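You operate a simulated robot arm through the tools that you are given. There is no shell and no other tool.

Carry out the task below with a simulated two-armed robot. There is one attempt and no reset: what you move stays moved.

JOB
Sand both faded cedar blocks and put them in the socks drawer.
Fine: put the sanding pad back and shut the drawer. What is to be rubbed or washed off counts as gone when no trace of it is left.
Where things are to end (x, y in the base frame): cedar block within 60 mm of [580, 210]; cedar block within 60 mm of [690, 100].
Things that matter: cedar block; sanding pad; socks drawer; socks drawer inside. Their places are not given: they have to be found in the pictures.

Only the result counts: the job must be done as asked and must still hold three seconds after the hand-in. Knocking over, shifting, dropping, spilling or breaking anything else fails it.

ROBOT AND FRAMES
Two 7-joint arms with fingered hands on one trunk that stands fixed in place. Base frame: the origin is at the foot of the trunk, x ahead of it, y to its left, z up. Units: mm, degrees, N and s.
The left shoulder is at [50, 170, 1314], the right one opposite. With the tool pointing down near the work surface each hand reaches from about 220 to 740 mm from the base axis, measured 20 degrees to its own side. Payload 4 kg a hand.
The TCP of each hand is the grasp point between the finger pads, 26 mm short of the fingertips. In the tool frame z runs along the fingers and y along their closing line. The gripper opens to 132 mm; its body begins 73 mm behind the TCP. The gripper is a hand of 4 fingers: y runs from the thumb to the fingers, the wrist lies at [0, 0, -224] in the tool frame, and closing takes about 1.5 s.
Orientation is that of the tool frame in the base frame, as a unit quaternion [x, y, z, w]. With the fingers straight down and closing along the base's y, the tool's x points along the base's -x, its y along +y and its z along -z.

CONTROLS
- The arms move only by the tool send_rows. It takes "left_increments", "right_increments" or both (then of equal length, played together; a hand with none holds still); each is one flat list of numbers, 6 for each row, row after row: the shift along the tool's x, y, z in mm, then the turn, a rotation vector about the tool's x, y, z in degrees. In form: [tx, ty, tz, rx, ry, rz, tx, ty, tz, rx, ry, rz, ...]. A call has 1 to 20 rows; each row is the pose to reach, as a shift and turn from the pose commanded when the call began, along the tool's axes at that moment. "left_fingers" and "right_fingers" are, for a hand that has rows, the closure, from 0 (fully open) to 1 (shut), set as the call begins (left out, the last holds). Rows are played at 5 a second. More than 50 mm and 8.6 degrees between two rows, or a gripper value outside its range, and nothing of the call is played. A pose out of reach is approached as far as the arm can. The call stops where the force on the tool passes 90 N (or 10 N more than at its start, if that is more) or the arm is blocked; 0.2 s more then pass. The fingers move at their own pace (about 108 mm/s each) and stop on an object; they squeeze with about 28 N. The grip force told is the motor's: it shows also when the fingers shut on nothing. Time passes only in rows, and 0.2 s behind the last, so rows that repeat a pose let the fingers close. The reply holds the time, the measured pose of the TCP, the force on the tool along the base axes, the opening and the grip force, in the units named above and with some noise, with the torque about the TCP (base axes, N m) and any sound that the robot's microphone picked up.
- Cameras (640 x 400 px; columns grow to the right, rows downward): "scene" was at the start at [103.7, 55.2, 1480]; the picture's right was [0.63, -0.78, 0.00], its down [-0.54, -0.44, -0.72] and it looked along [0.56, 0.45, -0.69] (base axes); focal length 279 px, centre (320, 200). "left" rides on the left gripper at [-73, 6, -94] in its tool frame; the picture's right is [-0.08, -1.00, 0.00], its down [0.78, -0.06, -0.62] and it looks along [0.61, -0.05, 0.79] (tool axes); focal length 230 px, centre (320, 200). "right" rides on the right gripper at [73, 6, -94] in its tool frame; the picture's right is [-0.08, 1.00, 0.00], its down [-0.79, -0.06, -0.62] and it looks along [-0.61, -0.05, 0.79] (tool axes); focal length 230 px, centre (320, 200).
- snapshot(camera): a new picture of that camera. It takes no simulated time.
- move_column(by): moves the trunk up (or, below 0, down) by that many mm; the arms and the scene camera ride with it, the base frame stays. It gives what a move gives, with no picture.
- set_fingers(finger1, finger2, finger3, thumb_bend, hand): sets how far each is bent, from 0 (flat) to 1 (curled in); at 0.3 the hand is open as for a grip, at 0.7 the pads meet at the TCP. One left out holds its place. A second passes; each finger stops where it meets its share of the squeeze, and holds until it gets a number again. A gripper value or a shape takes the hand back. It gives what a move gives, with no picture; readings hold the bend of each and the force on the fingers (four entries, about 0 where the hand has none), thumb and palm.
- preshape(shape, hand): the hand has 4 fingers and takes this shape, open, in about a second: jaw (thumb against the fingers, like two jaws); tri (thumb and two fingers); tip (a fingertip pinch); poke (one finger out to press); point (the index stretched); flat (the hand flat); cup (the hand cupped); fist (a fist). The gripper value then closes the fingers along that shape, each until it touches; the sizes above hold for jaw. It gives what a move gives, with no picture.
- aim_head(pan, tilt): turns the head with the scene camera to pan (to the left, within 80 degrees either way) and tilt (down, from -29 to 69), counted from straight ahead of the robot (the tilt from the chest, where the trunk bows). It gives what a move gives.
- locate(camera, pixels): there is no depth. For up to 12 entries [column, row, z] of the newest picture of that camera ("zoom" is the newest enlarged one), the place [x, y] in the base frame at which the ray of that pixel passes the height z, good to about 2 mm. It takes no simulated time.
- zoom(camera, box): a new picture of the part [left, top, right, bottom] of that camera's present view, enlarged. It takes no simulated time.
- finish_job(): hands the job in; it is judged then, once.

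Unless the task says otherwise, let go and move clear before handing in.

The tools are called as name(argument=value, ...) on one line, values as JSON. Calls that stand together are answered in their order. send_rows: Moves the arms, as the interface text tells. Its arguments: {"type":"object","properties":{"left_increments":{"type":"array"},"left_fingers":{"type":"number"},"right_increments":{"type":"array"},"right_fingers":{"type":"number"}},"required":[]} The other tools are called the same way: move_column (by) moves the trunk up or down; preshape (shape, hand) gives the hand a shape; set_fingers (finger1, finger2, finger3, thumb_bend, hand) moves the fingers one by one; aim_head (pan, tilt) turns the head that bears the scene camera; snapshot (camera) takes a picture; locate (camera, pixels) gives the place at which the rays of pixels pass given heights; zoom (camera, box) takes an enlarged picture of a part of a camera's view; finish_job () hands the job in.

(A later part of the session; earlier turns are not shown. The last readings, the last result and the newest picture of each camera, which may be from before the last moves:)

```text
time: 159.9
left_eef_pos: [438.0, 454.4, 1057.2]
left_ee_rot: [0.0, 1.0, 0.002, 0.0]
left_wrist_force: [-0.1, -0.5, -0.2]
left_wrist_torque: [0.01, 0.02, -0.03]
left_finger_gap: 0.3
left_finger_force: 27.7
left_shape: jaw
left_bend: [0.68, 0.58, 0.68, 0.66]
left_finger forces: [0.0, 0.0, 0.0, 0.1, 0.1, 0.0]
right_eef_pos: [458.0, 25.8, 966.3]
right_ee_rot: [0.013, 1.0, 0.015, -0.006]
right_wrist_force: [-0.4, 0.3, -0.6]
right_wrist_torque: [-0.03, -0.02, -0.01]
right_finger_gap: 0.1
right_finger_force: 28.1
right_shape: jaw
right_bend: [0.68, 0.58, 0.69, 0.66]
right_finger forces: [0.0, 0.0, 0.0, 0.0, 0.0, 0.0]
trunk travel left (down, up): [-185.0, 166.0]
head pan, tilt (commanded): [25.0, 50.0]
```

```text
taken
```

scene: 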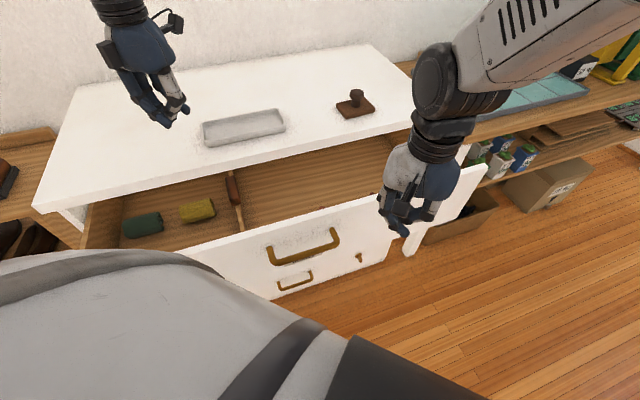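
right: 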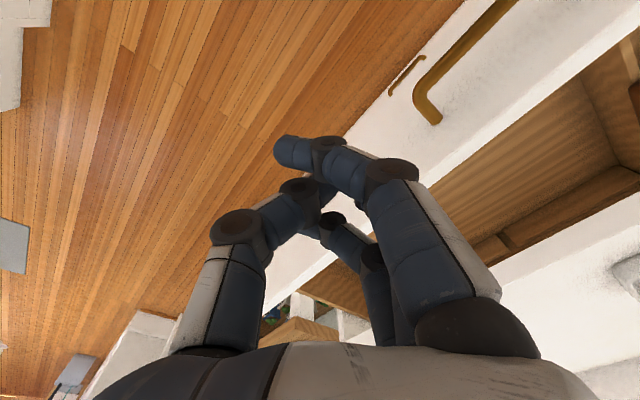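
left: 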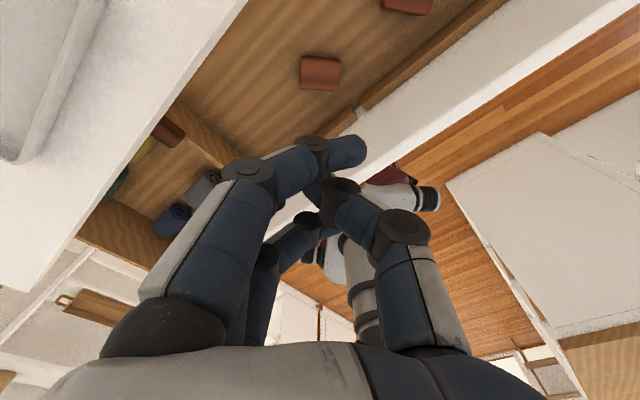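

The straight-down pose at (458,26,966) was reached cleanly. I'll lower the hand in front of the panel to z≈790.

send_rows(right_increments=[0, 0, 35, 0, 0, 0, 0, 0, 70, 0, 0, 0, 0, 0, 105, 0, 0, 0, 0, 0, 140, 0, 0, 0, 0, 0, 175, 0, 0, 0, 0, 0, 175, 0, 0, 0])

snapshot(camera="scene")

snapshot(camera="right")

```text
time: 161.5
left_eef_pos: [437.4, 454.8, 1057.4]
left_ee_rot: [0.001, 1.0, 0.001, 0.0]
left_wrist_force: [0.4, -0.9, 0.0]
left_wrist_torque: [0.01, 0.01, -0.03]
left_finger_gap: 0.0
left_finger_force: 27.8
left_shape: jaw
left_bend: [0.68, 0.58, 0.68, 0.66]
left_finger forces: [0.0, 0.0, 0.0, 0.1, 0.0, 0.0]
right_eef_pos: [479.4, 14.2, 801.4]
right_ee_rot: [0.042, 0.999, 0.024, 0.004]
right_wrist_force: [0.2, 0.4, 0.6]
right_wrist_torque: [0.01, -0.02, -0.01]
right_finger_gap: 0.0
right_finger_force: 28.1
right_shape: jaw
right_bend: [0.68, 0.58, 0.69, 0.66]
right_finger forces: [0.0, 0.1, 0.0, 0.0, 0.0, 0.0]
trunk travel left (down, up): [-185.0, 166.0]
head pan, tilt (commanded): [25.0, 50.0]
stopped in row 6 (right hand): the arm was blocked; the commanded pose is now the measured one
```

```text
taken
```

scene: 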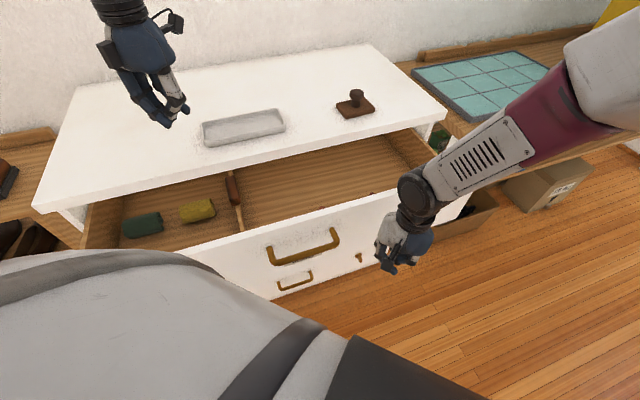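

```text
taken
```

right: 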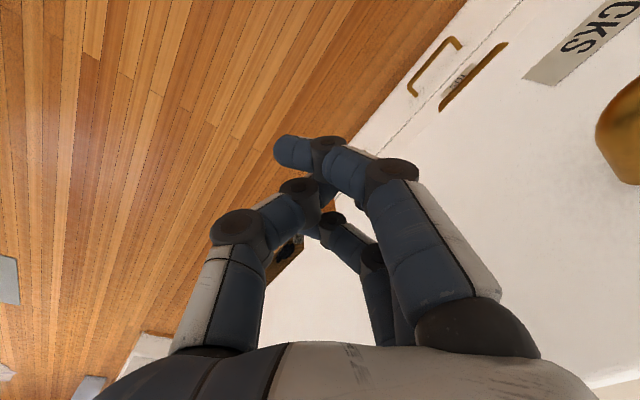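

It stopped just short of the commanded point but is in a good place at (479,14,801), in front of the panel and right of the handle. Now I'll push along the drawer axis, away from the body.

send_rows(right_increments=[-5.2, 6.1, 0.3, 0, 0, 0, -10.3, 12.2, 0.7, 0, 0, 0, -15.5, 18.3, 1, 0, 0, 0, -20.6, 24.4, 1.3, 0, 0, 0, -25.8, 30.5, 1.6, 0, 0, 0])

snapshot(camera="scene")

snapshot(camera="right")

```text
time: 162.7
left_eef_pos: [437.8, 455.3, 1057.3]
left_ee_rot: [0.0, 1.0, 0.002, 0.0]
left_wrist_force: [0.5, 0.5, 0.6]
left_wrist_torque: [0.0, -0.05, 0.02]
left_finger_gap: 0.0
left_finger_force: 28.2
left_shape: jaw
left_bend: [0.68, 0.58, 0.68, 0.66]
left_finger forces: [0.1, 0.1, 0.1, 0.0, 0.0, 0.0]
right_eef_pos: [514.0, 38.3, 808.3]
right_ee_rot: [0.05, 0.998, 0.03, 0.009]
right_wrist_force: [-0.4, 0.2, 0.4]
right_wrist_torque: [0.01, -0.01, 0.02]
right_finger_gap: 0.1
right_finger_force: 27.5
right_shape: jaw
right_bend: [0.68, 0.58, 0.69, 0.66]
right_finger forces: [0.0, 0.1, 0.0, 0.1, 0.1, 0.0]
trunk travel left (down, up): [-185.0, 166.0]
head pan, tilt (commanded): [25.0, 50.0]
```

```text
taken
```

scene: 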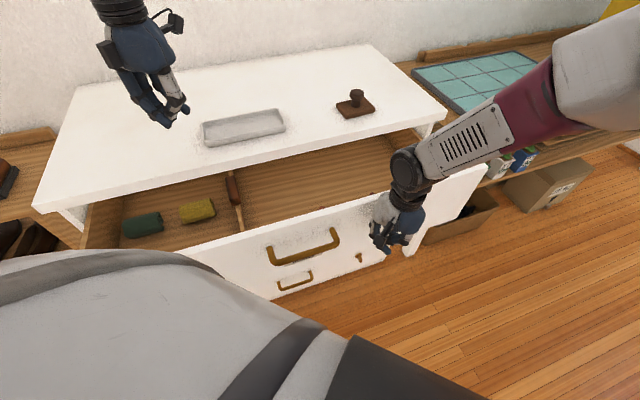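

```text
taken
```

right: 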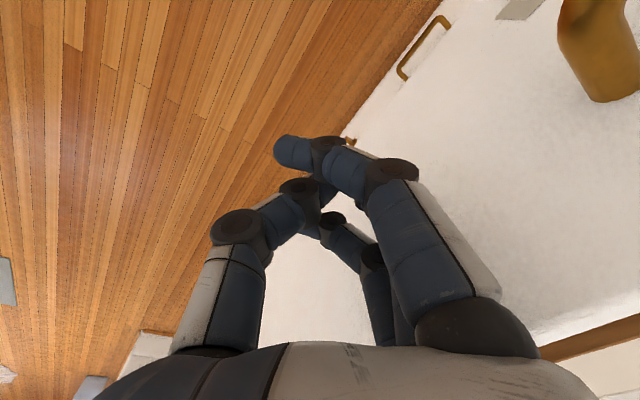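

No contact yet at n≈390. The handle stays clear to the right in the hand's view. I'll continue the push.

send_rows(right_increments=[-5.2, 6.1, 0.3, 0, 0, 0, -10.3, 12.2, 0.7, 0, 0, 0, -15.5, 18.3, 1, 0, 0, 0, -20.6, 24.4, 1.3, 0, 0, 0, -25.8, 30.5, 1.6, 0, 0, 0])

snapshot(camera="scene")

snapshot(camera="right")

```text
time: 164.1
left_eef_pos: [437.8, 456.2, 1058.3]
left_ee_rot: [0.001, 1.0, 0.002, 0.0]
left_wrist_force: [0.5, 0.0, 0.8]
left_wrist_torque: [0.05, 0.0, -0.02]
left_finger_gap: 0.2
left_finger_force: 28.1
left_shape: jaw
left_bend: [0.68, 0.58, 0.68, 0.66]
left_finger forces: [0.1, 0.0, 0.0, 0.0, 0.0, 0.0]
right_eef_pos: [555.7, 51.6, 815.2]
right_ee_rot: [0.07, 0.997, 0.036, 0.01]
right_wrist_force: [0.3, -1.1, 0.3]
right_wrist_torque: [-0.03, -0.01, -0.01]
right_finger_gap: 0.0
right_finger_force: 28.0
right_shape: jaw
right_bend: [0.68, 0.58, 0.69, 0.66]
right_finger forces: [0.1, 0.0, 0.0, 0.1, 0.0, 0.1]
trunk travel left (down, up): [-185.0, 166.0]
head pan, tilt (commanded): [25.0, 50.0]
stopped in row 5 (right hand): the arm was blocked; the commanded pose is now the measured one
```

```text
taken
```

scene: 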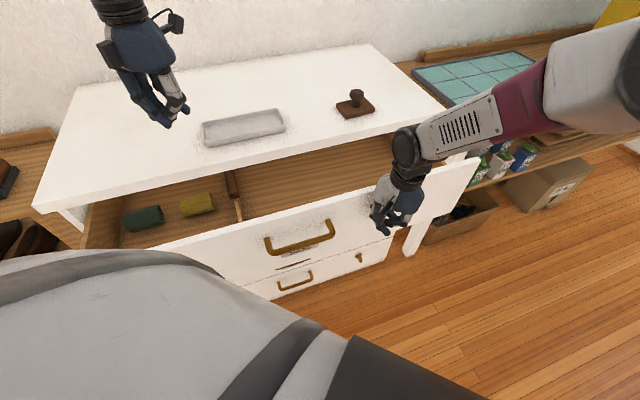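

```text
taken
```

right: 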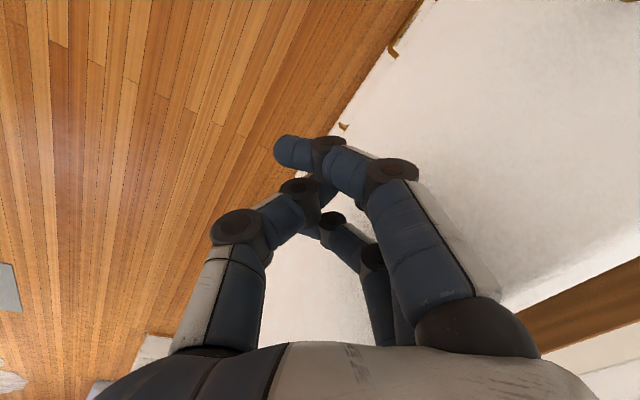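

The drawer is moving in: its right end shifted from (486,167) to (478,158) and more of the lower front shows. The hand drifts sideways and up a little, so I'll correct for that as I keep pushing.

send_rows(right_increments=[-3.8, 6.8, 3.1, 0, 0, 0, -7.6, 13.6, 6.2, 0, 0, 0, -11.4, 20.4, 9.3, 0, 0, 0, -15.2, 27.2, 12.4, 0, 0, 0, -19, 34, 13, 0, 0, 0])

snapshot(camera="scene")

snapshot(camera="right")

```text
time: 165.5
left_eef_pos: [437.8, 455.9, 1058.6]
left_ee_rot: [0.001, 1.0, 0.002, 0.0]
left_wrist_force: [0.0, 0.9, -0.2]
left_wrist_torque: [0.0, -0.02, 0.02]
left_finger_gap: 0.0
left_finger_force: 27.4
left_shape: jaw
left_bend: [0.68, 0.58, 0.68, 0.66]
left_finger forces: [0.0, 0.0, 0.1, 0.0, 0.0, 0.0]
right_eef_pos: [606.6, 56.7, 815.9]
right_ee_rot: [0.105, 0.993, 0.047, 0.015]
right_wrist_force: [-1.0, 0.0, -0.1]
right_wrist_torque: [-0.01, 0.01, -0.02]
right_finger_gap: 0.0
right_finger_force: 28.2
right_shape: jaw
right_bend: [0.68, 0.58, 0.69, 0.66]
right_finger forces: [0.0, 0.1, 0.0, 0.0, 0.1, 0.0]
trunk travel left (down, up): [-185.0, 166.0]
head pan, tilt (commanded): [25.0, 50.0]
stopped in row 5 (right hand): the arm was blocked; the commanded pose is now the measured one
```

```text
taken
```

scene: 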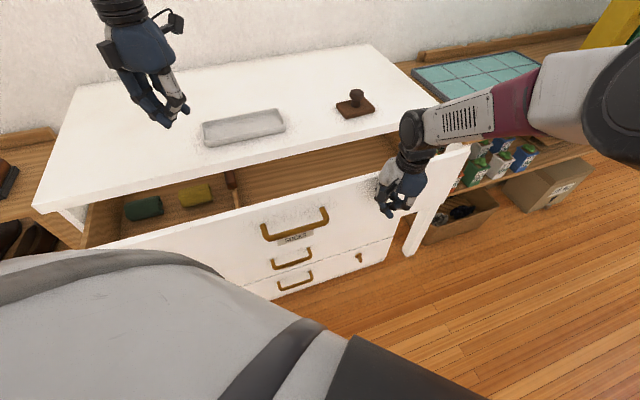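

```text
taken
```

right: 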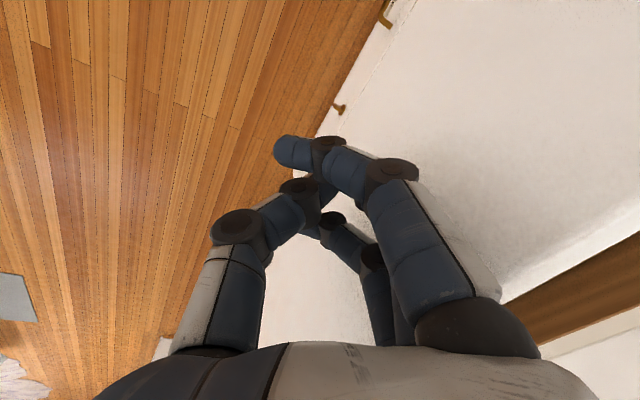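

The drawer is roughly half shut, but the right arm is running out of wrist range. From here the left arm has more room, so I'll withdraw the right hand upwards first.

send_rows(right_increments=[6.5, -10, -1.1, 0, 0, 0, 6, -7, -36, 0, 0, 0, 5.3, -3.5, -71, 0, 0, 0, 4.6, 0, -106, 0, 0, 0, 3.9, 3.3, -141, 0, 0, 0, 3.1, 6.4, -170, 0, 0, 0, 3.1, 6.4, -170, 0, 0, 0])

snapshot(camera="scene")

```text
time: 167.1
left_eef_pos: [438.1, 455.5, 1057.1]
left_ee_rot: [0.001, 1.0, 0.002, 0.0]
left_wrist_force: [-0.3, 0.4, 0.5]
left_wrist_torque: [0.02, -0.03, -0.03]
left_finger_gap: 0.0
left_finger_force: 28.2
left_shape: jaw
left_bend: [0.68, 0.58, 0.68, 0.66]
left_finger forces: [0.0, 0.0, 0.0, 0.1, 0.0, 0.0]
right_eef_pos: [596.6, 50.7, 986.2]
right_ee_rot: [0.101, 0.994, 0.047, 0.016]
right_wrist_force: [0.5, 0.1, 0.7]
right_wrist_torque: [0.01, 0.0, 0.0]
right_finger_gap: 0.0
right_finger_force: 27.7
right_shape: jaw
right_bend: [0.68, 0.58, 0.69, 0.66]
right_finger forces: [0.0, 0.0, 0.0, 0.1, 0.0, 0.1]
trunk travel left (down, up): [-185.0, 166.0]
head pan, tilt (commanded): [25.0, 50.0]
```

```text
taken
```

scene: 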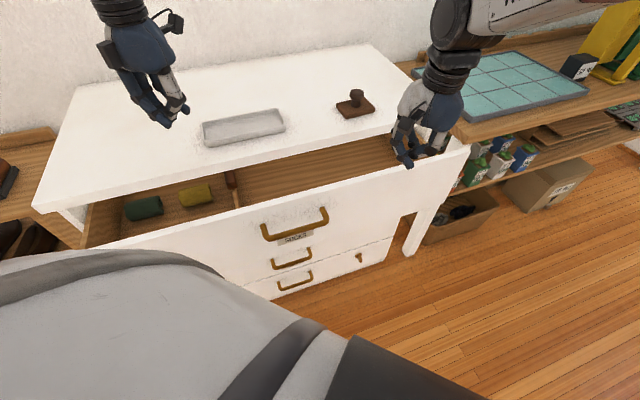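

The right hand is clear. I'll send it back to its parking place, then look at how far the drawer has come.

send_rows(right_increments=[23.4, -35, -21, 0, 0, -1.4, 46.8, -70.1, -42, 0, 0, -2.9, 70.2, -105.1, -63, 0, 0, -4.3, 93.7, -140.2, -84, 0, 0, -5.8, 117.1, -175.2, -105, 0, 0, -7.2, 140.5, -210.2, -126, 0, 0, -8.7, 163.9, -245.3, -147, 0, 0, -10.1, 187.3, -280.3, -168, 0, 0, -11.6, 187.3, -280.3, -168, 0, 0, -11.6])

snapshot(camera="scene")

zoom(camera="scene", box=[80, 120, 500, 320])

```text
time: 169.1
left_eef_pos: [437.7, 455.4, 1057.9]
left_ee_rot: [0.0, 1.0, 0.002, 0.0]
left_wrist_force: [0.4, 0.2, 0.1]
left_wrist_torque: [0.02, -0.03, 0.01]
left_finger_gap: 0.0
left_finger_force: 27.8
left_shape: jaw
left_bend: [0.68, 0.58, 0.68, 0.66]
left_finger forces: [0.0, 0.1, 0.1, 0.0, 0.0, 0.1]
right_eef_pos: [350.1, -199.9, 1122.4]
right_ee_rot: [-0.001, 0.999, 0.044, 0.02]
right_wrist_force: [-0.1, -0.2, -0.1]
right_wrist_torque: [0.0, -0.01, 0.03]
right_finger_gap: 0.1
right_finger_force: 28.1
right_shape: jaw
right_bend: [0.68, 0.57, 0.69, 0.67]
right_finger forces: [0.1, 0.1, 0.0, 0.0, 0.0, 0.0]
trunk travel left (down, up): [-185.0, 166.0]
head pan, tilt (commanded): [25.0, 50.0]
```

```text
taken
```

scene: 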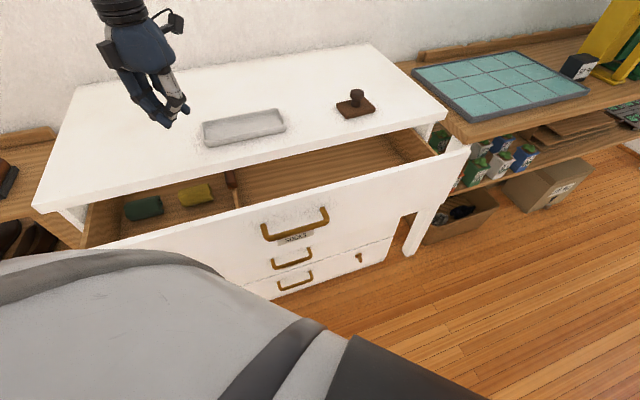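

```text
1.52 times, centred on (290, 220) of scene
```

zoom: 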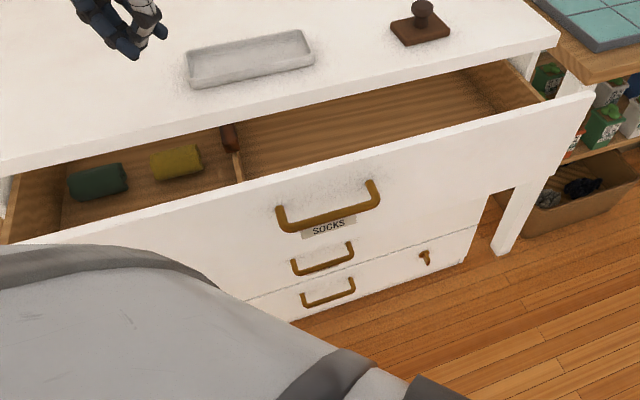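

About half of the opening remains. I'll measure the panel's present position.

locate(camera="scene", pixels=[[468.5, 145.5, 868], [400, 166, 868], [300, 197, 868], [200, 228, 868], [265, 240, 800], [327, 225, 800], [296, 232, 810]])

```text
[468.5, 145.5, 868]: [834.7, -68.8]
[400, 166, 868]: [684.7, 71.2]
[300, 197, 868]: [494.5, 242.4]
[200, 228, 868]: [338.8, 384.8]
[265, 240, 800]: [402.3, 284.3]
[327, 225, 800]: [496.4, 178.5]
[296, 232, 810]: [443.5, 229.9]
```

The panel has moved about 77 mm and roughly 120 mm remain. I'll bring the left hand round at a lower height this time (to keep its elbow away from the head), first to about (560,200,960).

send_rows(left_increments=[-17.4, -36.4, 5, 0, 0, 0, -34.9, -72.9, 12, 0, 0, 0, -52.3, -109.3, 25, 0, 0, 0, -69.7, -145.7, 40, 0, 0, 0, -87.1, -182.1, 60, 0, 0, 0, -104.6, -218.6, 80, 0, 0, 0, -122, -255, 98, 0, 0, 0, -122, -255, 98, 0, 0, 0], left_fingers=0.3)

snapshot(camera="scene")

snapshot(camera="left")

```text
time: 170.9
left_eef_pos: [559.1, 199.8, 961.8]
left_ee_rot: [-0.001, 1.0, 0.003, 0.0]
left_wrist_force: [-0.6, 0.3, 0.2]
left_wrist_torque: [0.02, -0.02, 0.03]
left_finger_gap: 92.6
left_finger_force: 0.1
left_shape: jaw
left_bend: [0.67, 0.68, 0.67, 0.64]
left_finger forces: [0.0, 0.0, 0.0, 0.1, 0.0, 0.0]
right_eef_pos: [349.7, -198.9, 1122.9]
right_ee_rot: [-0.001, 0.999, 0.044, 0.021]
right_wrist_force: [0.0, 0.0, 0.1]
right_wrist_torque: [0.01, -0.01, 0.02]
right_finger_gap: 0.0
right_finger_force: 27.8
right_shape: jaw
right_bend: [0.68, 0.57, 0.69, 0.67]
right_finger forces: [0.0, 0.0, 0.0, 0.0, 0.0, 0.1]
trunk travel left (down, up): [-185.0, 166.0]
head pan, tilt (commanded): [25.0, 50.0]
```

```text
taken
```

scene: 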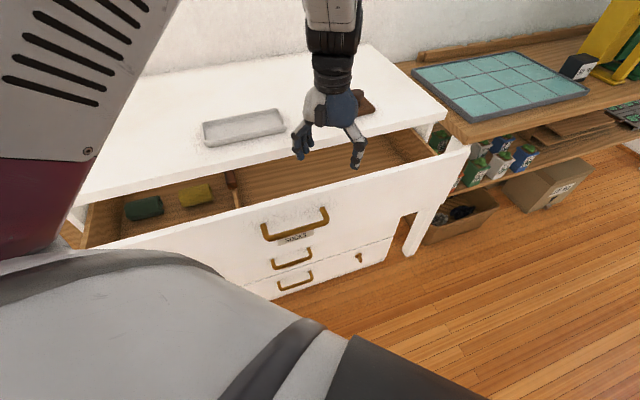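

```text
taken
```

left: 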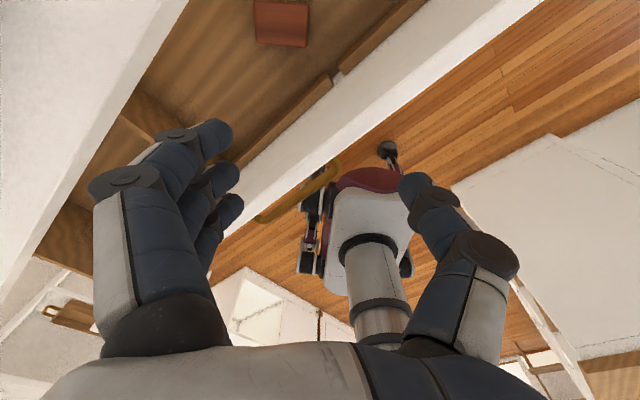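

Now in front of the panel region: to about (525,75,935) with yaw −20°.

send_rows(left_increments=[8.5, -31.2, 7, 0, 0, 5, 17, -62.5, 14, 0, 0, 10, 25.5, -93.7, 20, 0, 0, 15, 34, -125, 27, 0, 0, 20, 34, -125, 27, 0, 0, 20])

snapshot(camera="scene")

snapshot(camera="left")

```text
time: 172.1
left_eef_pos: [532.1, 88.3, 940.3]
left_ee_rot: [0.144, 0.989, -0.029, 0.002]
left_wrist_force: [0.1, 0.0, -0.1]
left_wrist_torque: [-0.01, 0.01, 0.0]
left_finger_gap: 92.3
left_finger_force: 0.1
left_shape: jaw
left_bend: [0.67, 0.68, 0.67, 0.64]
left_finger forces: [0.0, 0.0, 0.0, 0.0, 0.0, 0.1]
right_eef_pos: [349.6, -198.5, 1122.8]
right_ee_rot: [-0.001, 0.999, 0.045, 0.02]
right_wrist_force: [-0.3, 0.1, -0.6]
right_wrist_torque: [-0.02, 0.02, -0.02]
right_finger_gap: 0.0
right_finger_force: 28.3
right_shape: jaw
right_bend: [0.68, 0.57, 0.69, 0.67]
right_finger forces: [0.0, 0.1, 0.1, 0.1, 0.0, 0.1]
trunk travel left (down, up): [-185.0, 166.0]
head pan, tilt (commanded): [25.0, 50.0]
```

```text
taken
```

scene: 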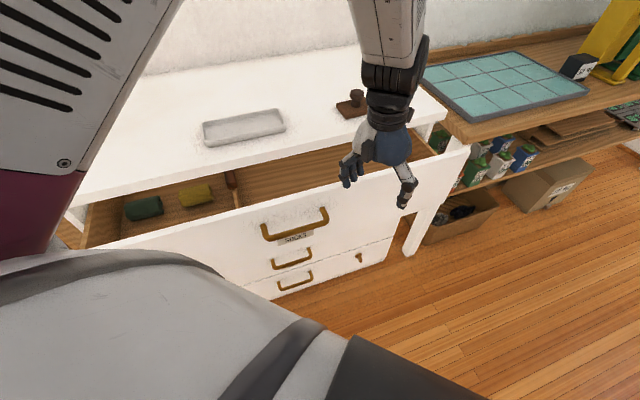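

```text
taken
```

left: 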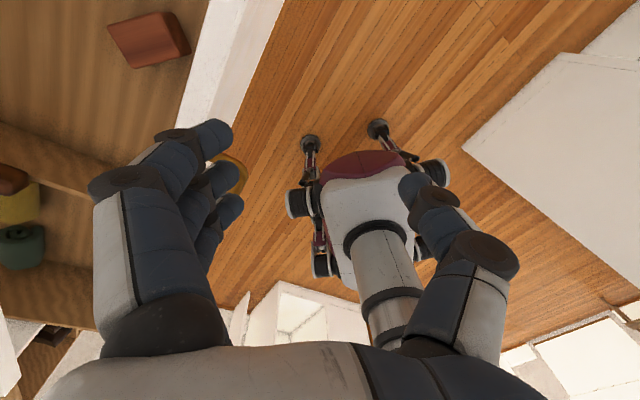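

The arm settled at (532,88,940), a little short of the command but usable: n≈439, e≈314, right of the handle. I'll close the fingers to make the hand compact and lower it in front of the panel.

send_rows(left_increments=[-2.1, 14.6, -5, 0, 0, 0, -2.1, 14.6, -5, 0, 0, 0, -2.1, 14.6, -5, 0, 0, 0, -2.1, 14.6, -5, 0, 0, 0, -2.1, 14.6, 25, 0, 0, 0, -2.1, 14.6, 55, 0, 0, 0, -2.1, 14.6, 85, 0, 0, 0, -2.1, 14.6, 85, 0, 0, 0], left_fingers=1.0)

snapshot(camera="scene")

snapshot(camera="left")

```text
time: 173.9
left_eef_pos: [543.9, 100.9, 858.6]
left_ee_rot: [0.141, 0.99, -0.023, 0.008]
left_wrist_force: [-0.7, 0.0, -0.3]
left_wrist_torque: [-0.02, -0.02, -0.02]
left_finger_gap: 0.0
left_finger_force: 27.6
left_shape: jaw
left_bend: [0.68, 0.58, 0.68, 0.66]
left_finger forces: [0.0, 0.0, 0.0, 0.0, 0.1, 0.1]
right_eef_pos: [349.6, -199.3, 1122.8]
right_ee_rot: [-0.001, 0.999, 0.045, 0.022]
right_wrist_force: [-0.8, 0.4, 0.3]
right_wrist_torque: [0.0, -0.02, -0.01]
right_finger_gap: 0.0
right_finger_force: 27.7
right_shape: jaw
right_bend: [0.68, 0.57, 0.69, 0.67]
right_finger forces: [0.0, 0.0, 0.0, 0.0, 0.1, 0.0]
trunk travel left (down, up): [-185.0, 166.0]
head pan, tilt (commanded): [25.0, 50.0]
```

```text
taken
```

scene: 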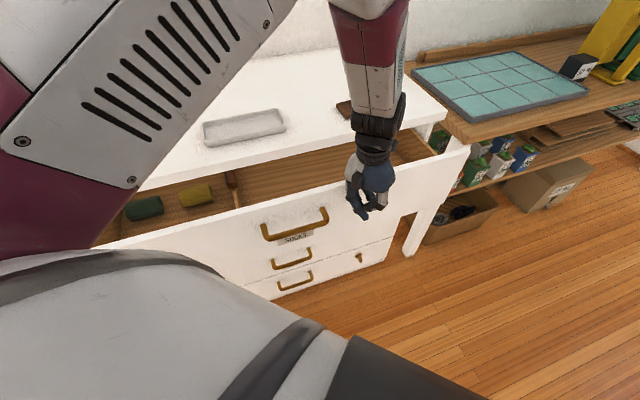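

```text
taken
```

left: 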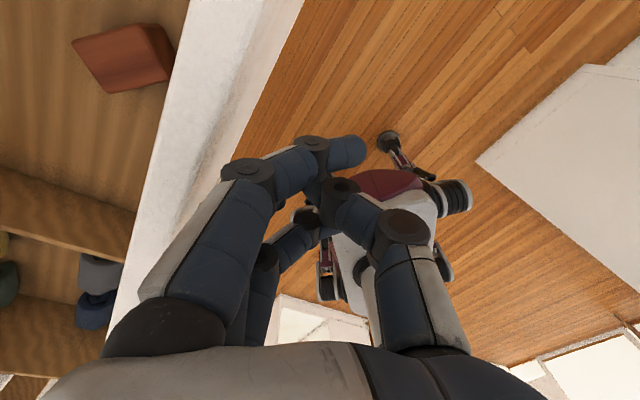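

The hand now hangs just in front of the panel. At this height the backs of the fingers can push the panel's top edge while the palm passes above the dresser top. I'll lower 20 mm and start pushing along the drawer axis.

send_rows(left_increments=[-1.7, 3.6, 12, 0, 0, 0, -3.4, 7.2, 22, 0, 0, 0, -6.8, 14.5, 22, 0, 0, 0, -10.1, 21.7, 22, 0, 0, 0, -13.5, 29, 22, 0, 0, 0])

snapshot(camera="scene")

snapshot(camera="left")

```text
time: 175.1
left_eef_pos: [561.3, 120.0, 834.0]
left_ee_rot: [0.157, 0.988, -0.011, 0.008]
left_wrist_force: [0.5, -0.6, -0.3]
left_wrist_torque: [0.01, -0.03, -0.02]
left_finger_gap: 0.2
left_finger_force: 27.8
left_shape: jaw
left_bend: [0.68, 0.58, 0.68, 0.66]
left_finger forces: [1.0, 0.0, 0.1, 0.0, 0.0, 0.1]
right_eef_pos: [350.1, -199.0, 1123.2]
right_ee_rot: [0.0, 0.999, 0.044, 0.019]
right_wrist_force: [0.2, 0.4, -0.8]
right_wrist_torque: [0.0, 0.0, 0.0]
right_finger_gap: 0.1
right_finger_force: 28.0
right_shape: jaw
right_bend: [0.68, 0.57, 0.69, 0.67]
right_finger forces: [0.1, 0.1, 0.0, 0.0, 0.1, 0.0]
trunk travel left (down, up): [-185.0, 166.0]
head pan, tilt (commanded): [25.0, 50.0]
```

```text
taken
```

scene: 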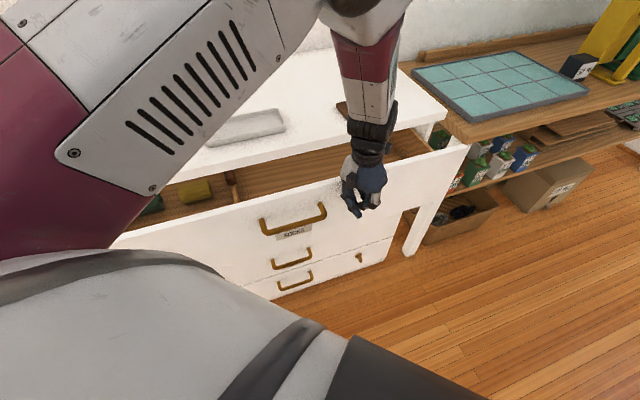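

```text
taken
```

left: 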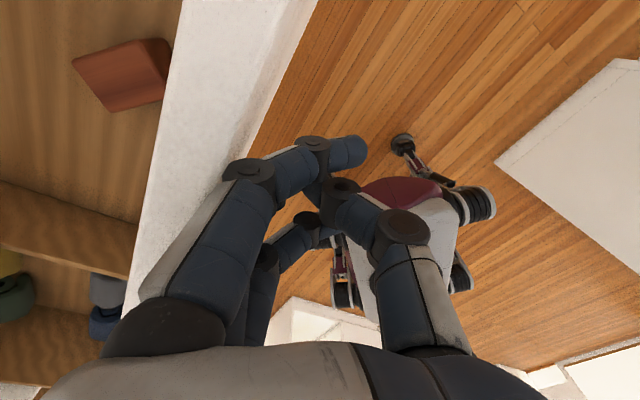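

It tracks well and finger 1 just registers contact (1 N). I'll continue pushing at a gentle 8 mm per row.

send_rows(left_increments=[-3.4, 7.2, 0, 0, 0, 0, -6.8, 14.5, 0, 0, 0, 0, -10.1, 21.7, 0, 0, 0, 0, -13.5, 29, 0, 0, 0, 0, -16.9, 36.2, 0, 0, 0, 0, -20.3, 43.5, 0, 0, 0, 0])

snapshot(camera="scene")

snapshot(camera="left")

```text
time: 176.5
left_eef_pos: [588.1, 144.5, 823.9]
left_ee_rot: [0.175, 0.985, 0.003, -0.003]
left_wrist_force: [-0.7, -1.0, -1.1]
left_wrist_torque: [0.02, -0.01, -0.01]
left_finger_gap: 0.1
left_finger_force: 28.5
left_shape: jaw
left_bend: [0.68, 0.58, 0.68, 0.66]
left_finger forces: [0.7, 0.1, 0.0, 0.1, 0.1, 0.0]
right_eef_pos: [349.7, -198.7, 1122.1]
right_ee_rot: [-0.002, 0.999, 0.044, 0.02]
right_wrist_force: [-0.2, -0.5, -0.6]
right_wrist_torque: [0.03, 0.02, -0.03]
right_finger_gap: 0.0
right_finger_force: 28.0
right_shape: jaw
right_bend: [0.68, 0.57, 0.69, 0.67]
right_finger forces: [0.0, 0.0, 0.0, 0.0, 0.0, 0.0]
trunk travel left (down, up): [-185.0, 166.0]
head pan, tilt (commanded): [25.0, 50.0]
```

```text
taken
```

scene: 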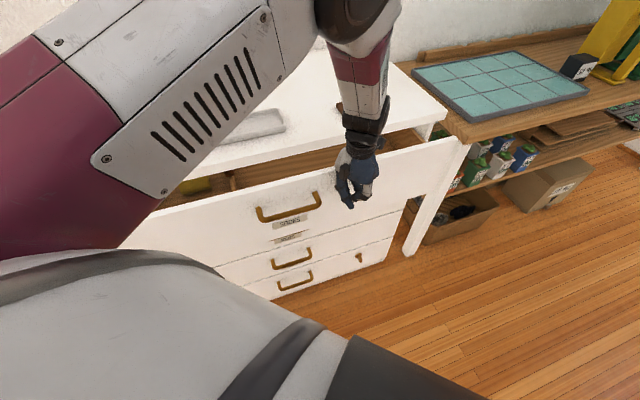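

```text
taken
```

left: 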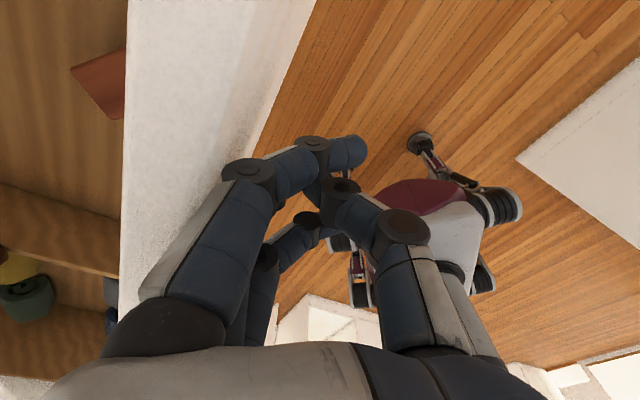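

The drawer keeps closing smoothly. The palm would soon meet the dresser slab, so I'll tilt the hand by 20° as I advance. The finger backs then lead and the palm stays behind and above.

send_rows(left_increments=[-3.4, 7.2, 0, -4, 0, 0, -6.8, 14.5, 0, -8, 0, 0, -10.1, 21.7, 0, -12, 0, 0, -13.5, 29, 0, -16, 0, 0, -16.9, 36.2, 0, -20, 0, 0])

snapshot(camera="scene")

snapshot(camera="left")

```text
time: 177.9
left_eef_pos: [625.3, 204.8, 830.9]
left_ee_rot: [0.13, 0.979, 0.155, 0.031]
left_wrist_force: [0.4, 0.0, -0.3]
left_wrist_torque: [0.04, -0.03, 0.02]
left_finger_gap: 0.0
left_finger_force: 28.0
left_shape: jaw
left_bend: [0.68, 0.58, 0.68, 0.66]
left_finger forces: [0.4, 0.0, 0.0, 0.0, 0.1, 0.0]
right_eef_pos: [349.6, -200.3, 1123.1]
right_ee_rot: [-0.001, 0.999, 0.045, 0.02]
right_wrist_force: [-0.7, -0.5, -0.7]
right_wrist_torque: [0.01, 0.0, 0.01]
right_finger_gap: 0.0
right_finger_force: 28.1
right_shape: jaw
right_bend: [0.68, 0.57, 0.69, 0.67]
right_finger forces: [0.0, 0.1, 0.0, 0.1, 0.0, 0.1]
trunk travel left (down, up): [-185.0, 166.0]
head pan, tilt (commanded): [25.0, 50.0]
stopped in row 5 (left hand): the arm was blocked; the commanded pose is now the measured one
```

```text
taken
```

scene: 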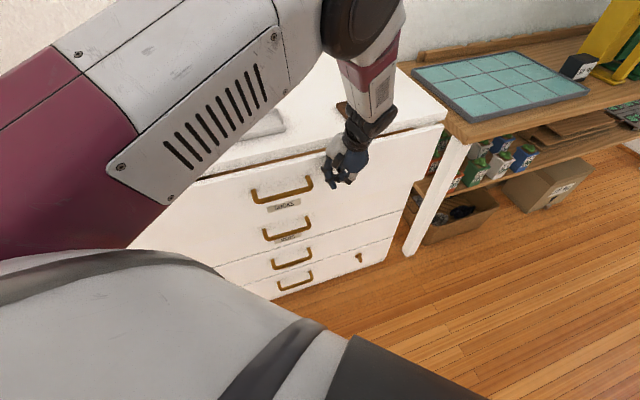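

```text
taken
```

left: 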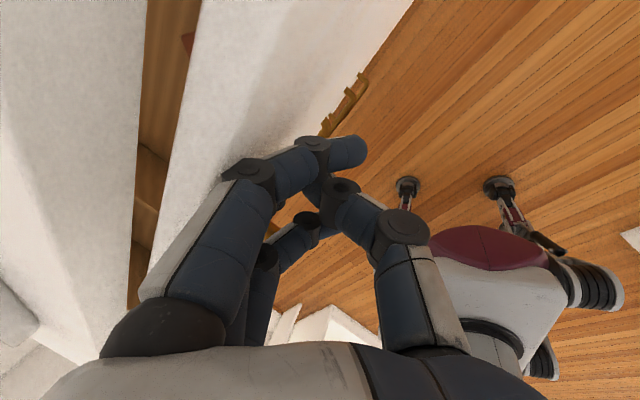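

The drawer is almost shut; a narrow strip of its inside still shows between the slab and the panel in the left view. I'll measure the remaining gap.

locate(camera="left", pixels=[[197, 30, 868], [180, 150, 868], [143, 60, 870], [135, 180, 870], [147, 5, 900]])

zoom(camera="scene", box=[190, 100, 470, 260])

zoom(camera="left", box=[60, 0, 400, 230])

```text
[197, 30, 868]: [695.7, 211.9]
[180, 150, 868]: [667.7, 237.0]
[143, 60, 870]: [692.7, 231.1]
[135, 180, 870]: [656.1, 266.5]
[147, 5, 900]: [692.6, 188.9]
```

```text
2.29 times, centred on (330, 180) of scene
```

zoom: 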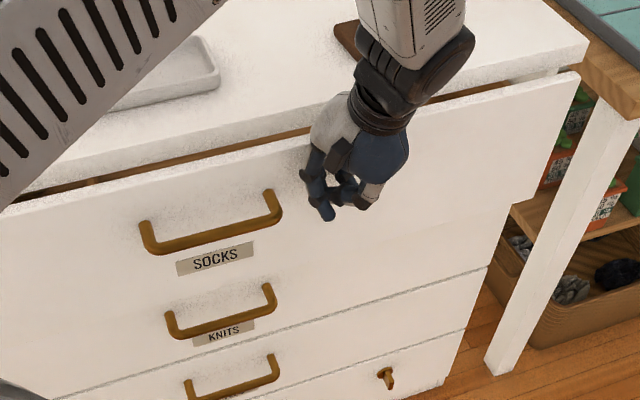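

```text
1.74 times, centred on (230, 115) of left
```

zoom: 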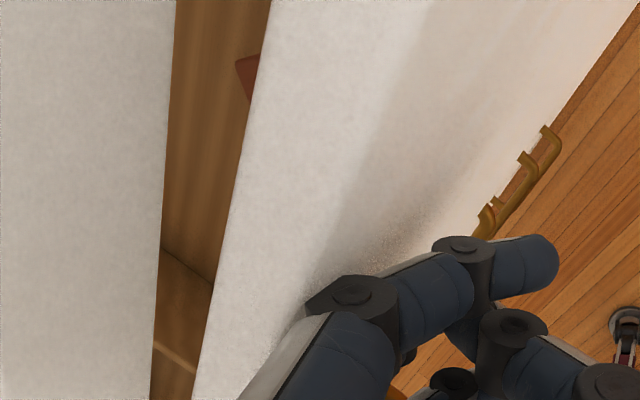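

The panel's inner edge is at n≈640 and the slab edge at n≈652, so about 15–25 mm remain. I'll push in small steps and watch the force.

send_rows(left_increments=[-2.5, 4.1, 1.4, 0, 0, 0, -5, 8.2, 2.8, 0, 0, 0, -7.4, 12.3, 4.2, 0, 0, 0])

zoom(camera="left", box=[60, 0, 400, 230])

zoom(camera="scene", box=[190, 100, 470, 260])

```text
time: 178.7
left_eef_pos: [634.6, 214.3, 830.2]
left_ee_rot: [0.131, 0.979, 0.156, 0.031]
left_wrist_force: [0.1, -0.7, -0.5]
left_wrist_torque: [0.0, 0.0, 0.01]
left_finger_gap: 0.1
left_finger_force: 28.0
left_shape: jaw
left_bend: [0.68, 0.58, 0.68, 0.66]
left_finger forces: [0.8, 0.0, 0.0, 0.0, 0.0, 0.0]
right_eef_pos: [350.8, -200.0, 1122.3]
right_ee_rot: [0.0, 0.999, 0.044, 0.02]
right_wrist_force: [0.1, 0.0, 0.3]
right_wrist_torque: [0.02, 0.01, 0.02]
right_finger_gap: 0.0
right_finger_force: 27.9
right_shape: jaw
right_bend: [0.68, 0.57, 0.69, 0.67]
right_finger forces: [0.0, 0.1, 0.0, 0.1, 0.0, 0.1]
trunk travel left (down, up): [-185.0, 166.0]
head pan, tilt (commanded): [25.0, 50.0]
```

```text
1.74 times, centred on (230, 115) of left
```

zoom: 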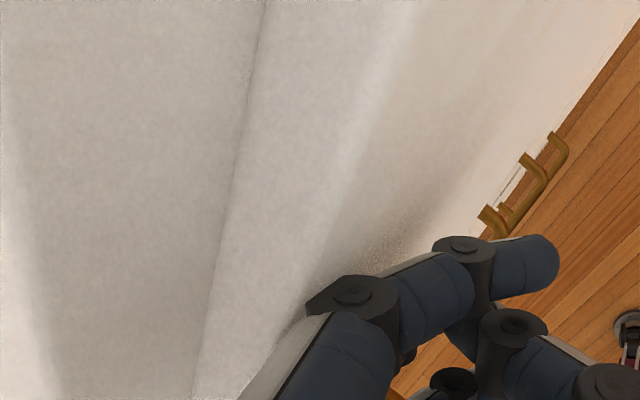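

```text
2.29 times, centred on (330, 180) of scene
```

zoom: 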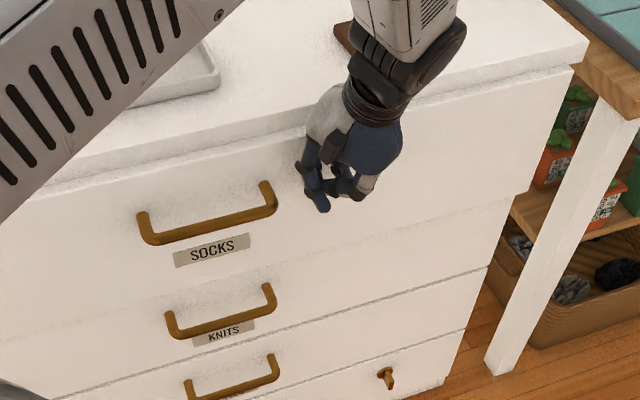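

The gap is gone from both views. I'll push a little further in small steps to make sure it's against its stop.

send_rows(left_increments=[-1.5, 2.5, 0.8, 0, 0, 0, -3, 4.9, 1.7, 0, 0, 0])

send_rows(left_increments=[-1.5, 2.5, 0.8, 0, 0, 0, -3, 4.9, 1.7, 0, 0, 0])

zoom(camera="scene", box=[190, 100, 470, 260])

```text
time: 179.3
left_eef_pos: [639.9, 220.2, 831.3]
left_ee_rot: [0.131, 0.979, 0.156, 0.031]
left_wrist_force: [-1.2, -0.7, 0.0]
left_wrist_torque: [-0.03, -0.05, -0.02]
left_finger_gap: 0.0
left_finger_force: 28.2
left_shape: jaw
left_bend: [0.68, 0.58, 0.68, 0.66]
left_finger forces: [0.5, 0.0, 0.0, 0.1, 0.1, 0.0]
right_eef_pos: [349.7, -199.6, 1122.7]
right_ee_rot: [-0.001, 0.999, 0.044, 0.02]
right_wrist_force: [-0.3, -0.1, 0.6]
right_wrist_torque: [0.0, -0.04, 0.02]
right_finger_gap: 0.0
right_finger_force: 27.8
right_shape: jaw
right_bend: [0.68, 0.57, 0.69, 0.67]
right_finger forces: [0.0, 0.0, 0.0, 0.1, 0.0, 0.0]
trunk travel left (down, up): [-185.0, 166.0]
head pan, tilt (commanded): [25.0, 50.0]
```

```text
time: 179.9
left_eef_pos: [643.5, 224.9, 831.6]
left_ee_rot: [0.13, 0.979, 0.156, 0.031]
left_wrist_force: [-0.6, -0.7, 0.0]
left_wrist_torque: [-0.04, -0.03, -0.02]
left_finger_gap: 0.0
left_finger_force: 28.2
left_shape: jaw
left_bend: [0.68, 0.58, 0.68, 0.66]
left_finger forces: [0.0, 0.0, 0.0, 0.0, 0.0, 0.0]
right_eef_pos: [349.3, -199.8, 1122.6]
right_ee_rot: [-0.001, 0.999, 0.045, 0.02]
right_wrist_force: [-1.1, -0.1, 0.0]
right_wrist_torque: [0.01, 0.02, 0.0]
right_finger_gap: 0.0
right_finger_force: 28.2
right_shape: jaw
right_bend: [0.68, 0.57, 0.69, 0.67]
right_finger forces: [0.0, 0.1, 0.0, 0.0, 0.0, 0.0]
trunk travel left (down, up): [-185.0, 166.0]
head pan, tilt (commanded): [25.0, 50.0]
```

```text
2.29 times, centred on (330, 180) of scene
```

zoom: 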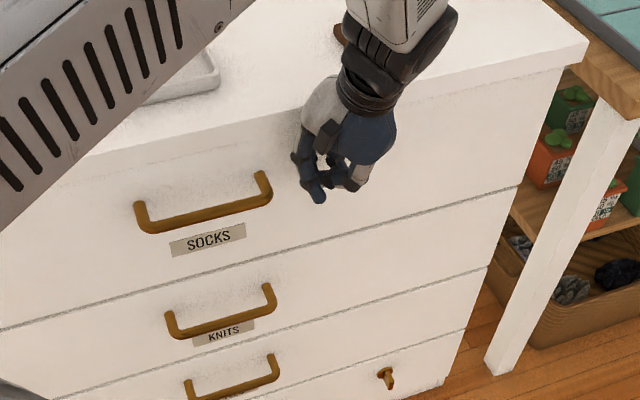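

The SOCKS front now looks flush with the KNITS front below. I'll push a few more millimetres to feel for the stop.

send_rows(left_increments=[-1.5, 2.5, 0.8, 0, 0, 0, -3, 4.9, 1.7, 0, 0, 0])

send_rows(left_increments=[-1, 1.6, 0.6, 0, 0, 0, -2, 3.3, 1.1, 0, 0, 0])

zoom(camera="scene", box=[190, 100, 470, 260])

snapshot(camera="left")

```text
time: 180.5
left_eef_pos: [646.6, 227.1, 832.3]
left_ee_rot: [0.129, 0.979, 0.157, 0.031]
left_wrist_force: [-6.3, -6.3, 1.3]
left_wrist_torque: [0.21, -0.32, -0.09]
left_finger_gap: 0.0
left_finger_force: 28.0
left_shape: jaw
left_bend: [0.68, 0.58, 0.68, 0.66]
left_finger forces: [8.4, 0.0, 0.0, 0.0, 0.0, 0.1]
right_eef_pos: [348.6, -200.0, 1122.3]
right_ee_rot: [0.0, 0.999, 0.044, 0.021]
right_wrist_force: [-0.2, 0.6, -0.2]
right_wrist_torque: [0.01, 0.0, 0.0]
right_finger_gap: 0.0
right_finger_force: 28.4
right_shape: jaw
right_bend: [0.68, 0.57, 0.69, 0.67]
right_finger forces: [0.0, 0.0, 0.0, 0.0, 0.1, 0.1]
trunk travel left (down, up): [-185.0, 166.0]
head pan, tilt (commanded): [25.0, 50.0]
```

```text
time: 181.1
left_eef_pos: [648.3, 228.7, 831.4]
left_ee_rot: [0.129, 0.979, 0.155, 0.03]
left_wrist_force: [-21.5, -19.0, 5.0]
left_wrist_torque: [0.87, -0.87, 0.05]
left_finger_gap: 0.1
left_finger_force: 28.1
left_shape: jaw
left_bend: [0.68, 0.57, 0.68, 0.66]
left_finger forces: [14.7, 13.5, 0.0, 0.0, 0.0, 0.0]
right_eef_pos: [347.7, -201.1, 1122.3]
right_ee_rot: [-0.001, 0.999, 0.045, 0.022]
right_wrist_force: [-0.6, -0.2, 0.0]
right_wrist_torque: [0.02, -0.01, 0.0]
right_finger_gap: 0.0
right_finger_force: 28.3
right_shape: jaw
right_bend: [0.68, 0.57, 0.69, 0.67]
right_finger forces: [0.0, 0.0, 0.1, 0.0, 0.0, 0.1]
trunk travel left (down, up): [-185.0, 166.0]
head pan, tilt (commanded): [25.0, 50.0]
```

```text
2.29 times, centred on (330, 180) of scene
```

zoom: 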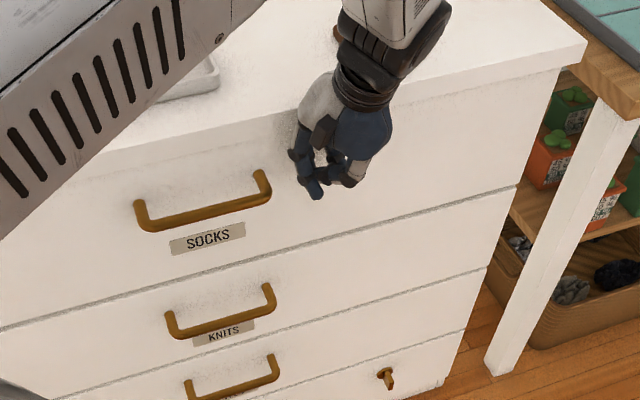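

```text
taken
```

left: 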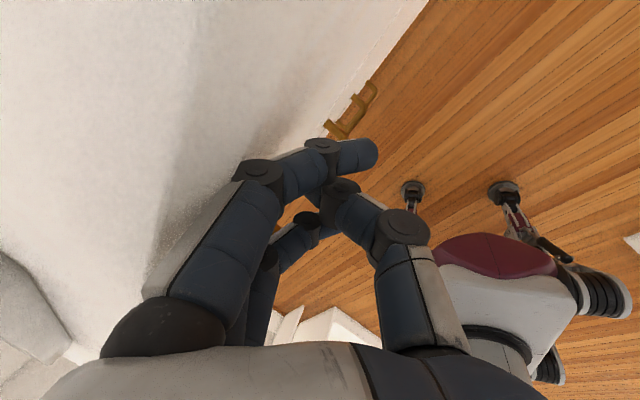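

The force rose to about 29 N along the drawer axis: it's at its stop, flush with the fronts below. I'll back the hand off slowly, straight away from the panel.

send_rows(left_increments=[3, -4.9, -1.7, 0, 0, 0, 7.4, -12.3, -4.2, 0, 0, 0, 13.6, -22.6, -7.7, 0, 0, 0, 19.8, -32.9, -11.2, 0, 0, 0])

snapshot(camera="scene")

zoom(camera="scene", box=[150, 100, 470, 300])

```text
time: 182.3
left_eef_pos: [619.3, 232.2, 826.9]
left_ee_rot: [0.095, 0.985, 0.143, 0.022]
left_wrist_force: [-0.1, -0.3, -0.2]
left_wrist_torque: [-0.01, 0.0, -0.03]
left_finger_gap: 0.1
left_finger_force: 28.0
left_shape: jaw
left_bend: [0.68, 0.56, 0.68, 0.67]
left_finger forces: [0.0, 0.0, 0.0, 0.0, 0.0, 0.0]
right_eef_pos: [349.1, -199.0, 1121.6]
right_ee_rot: [-0.001, 0.999, 0.045, 0.02]
right_wrist_force: [0.8, -0.5, -0.1]
right_wrist_torque: [-0.01, 0.01, -0.02]
right_finger_gap: 0.0
right_finger_force: 27.5
right_shape: jaw
right_bend: [0.68, 0.57, 0.69, 0.67]
right_finger forces: [0.1, 0.1, 0.0, 0.0, 0.0, 0.0]
trunk travel left (down, up): [-185.0, 166.0]
head pan, tilt (commanded): [25.0, 50.0]
stopped in row 4 (left hand): the arm was blocked; the commanded pose is now the measured one
```

```text
taken
```

scene: 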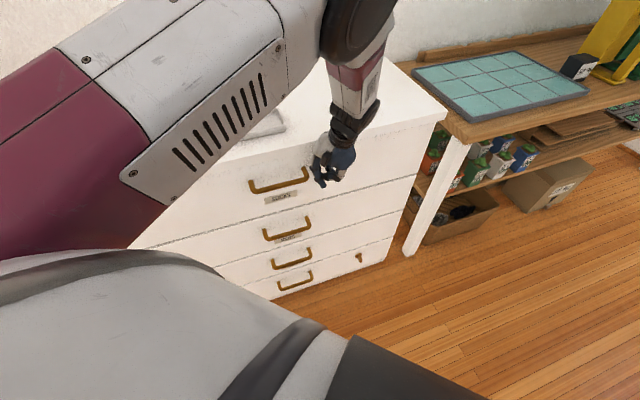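

```text
2.00 times, centred on (310, 200) of scene
```

zoom: 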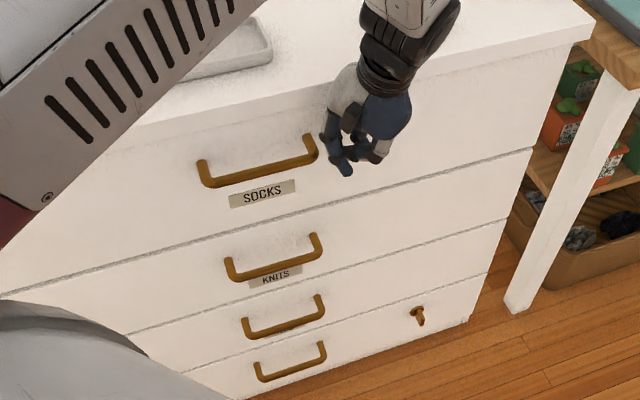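

The drawer is shut, but backing off has slid the hand sideways towards the SOCKS handle's right end. I'll move it away from the handle along the panel and then raise it clear.

send_rows(left_increments=[-12.5, -8, -2.2, 0, 0, 0, -24.9, -16.1, -4.4, 0, 0, 0, -25.4, -7.5, -33, 0, 0, 0, -25.9, 1.1, -62, 0, 0, 0, -26.5, 12.5, -100, 0, 0, 0, -27.1, 24, -138, 0, 0, 0, -27.8, 35.4, -177, 0, 0, 0, -27.8, 35.4, -177, 0, 0, 0])

snapshot(camera="scene")

snapshot(camera="left")

```text
time: 184.1
left_eef_pos: [642.3, 233.4, 1004.8]
left_ee_rot: [0.071, 0.99, 0.123, 0.015]
left_wrist_force: [0.2, 0.3, -0.2]
left_wrist_torque: [-0.01, -0.04, -0.04]
left_finger_gap: 0.1
left_finger_force: 27.7
left_shape: jaw
left_bend: [0.68, 0.56, 0.68, 0.67]
left_finger forces: [0.0, 0.0, 0.0, 0.1, 0.1, 0.1]
right_eef_pos: [349.7, -199.4, 1122.3]
right_ee_rot: [0.0, 0.999, 0.045, 0.02]
right_wrist_force: [-0.4, 0.1, -0.7]
right_wrist_torque: [0.01, 0.02, 0.01]
right_finger_gap: 0.2
right_finger_force: 28.0
right_shape: jaw
right_bend: [0.68, 0.57, 0.69, 0.67]
right_finger forces: [0.0, 0.0, 0.0, 0.1, 0.1, 0.0]
trunk travel left (down, up): [-185.0, 166.0]
head pan, tilt (commanded): [25.0, 50.0]
```

```text
taken
```

scene: 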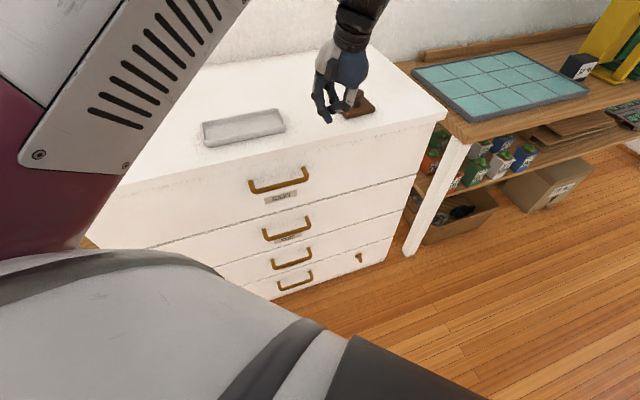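

```text
taken
```

left: 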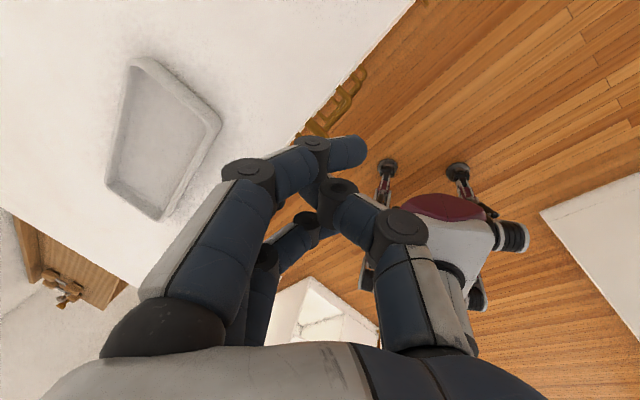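

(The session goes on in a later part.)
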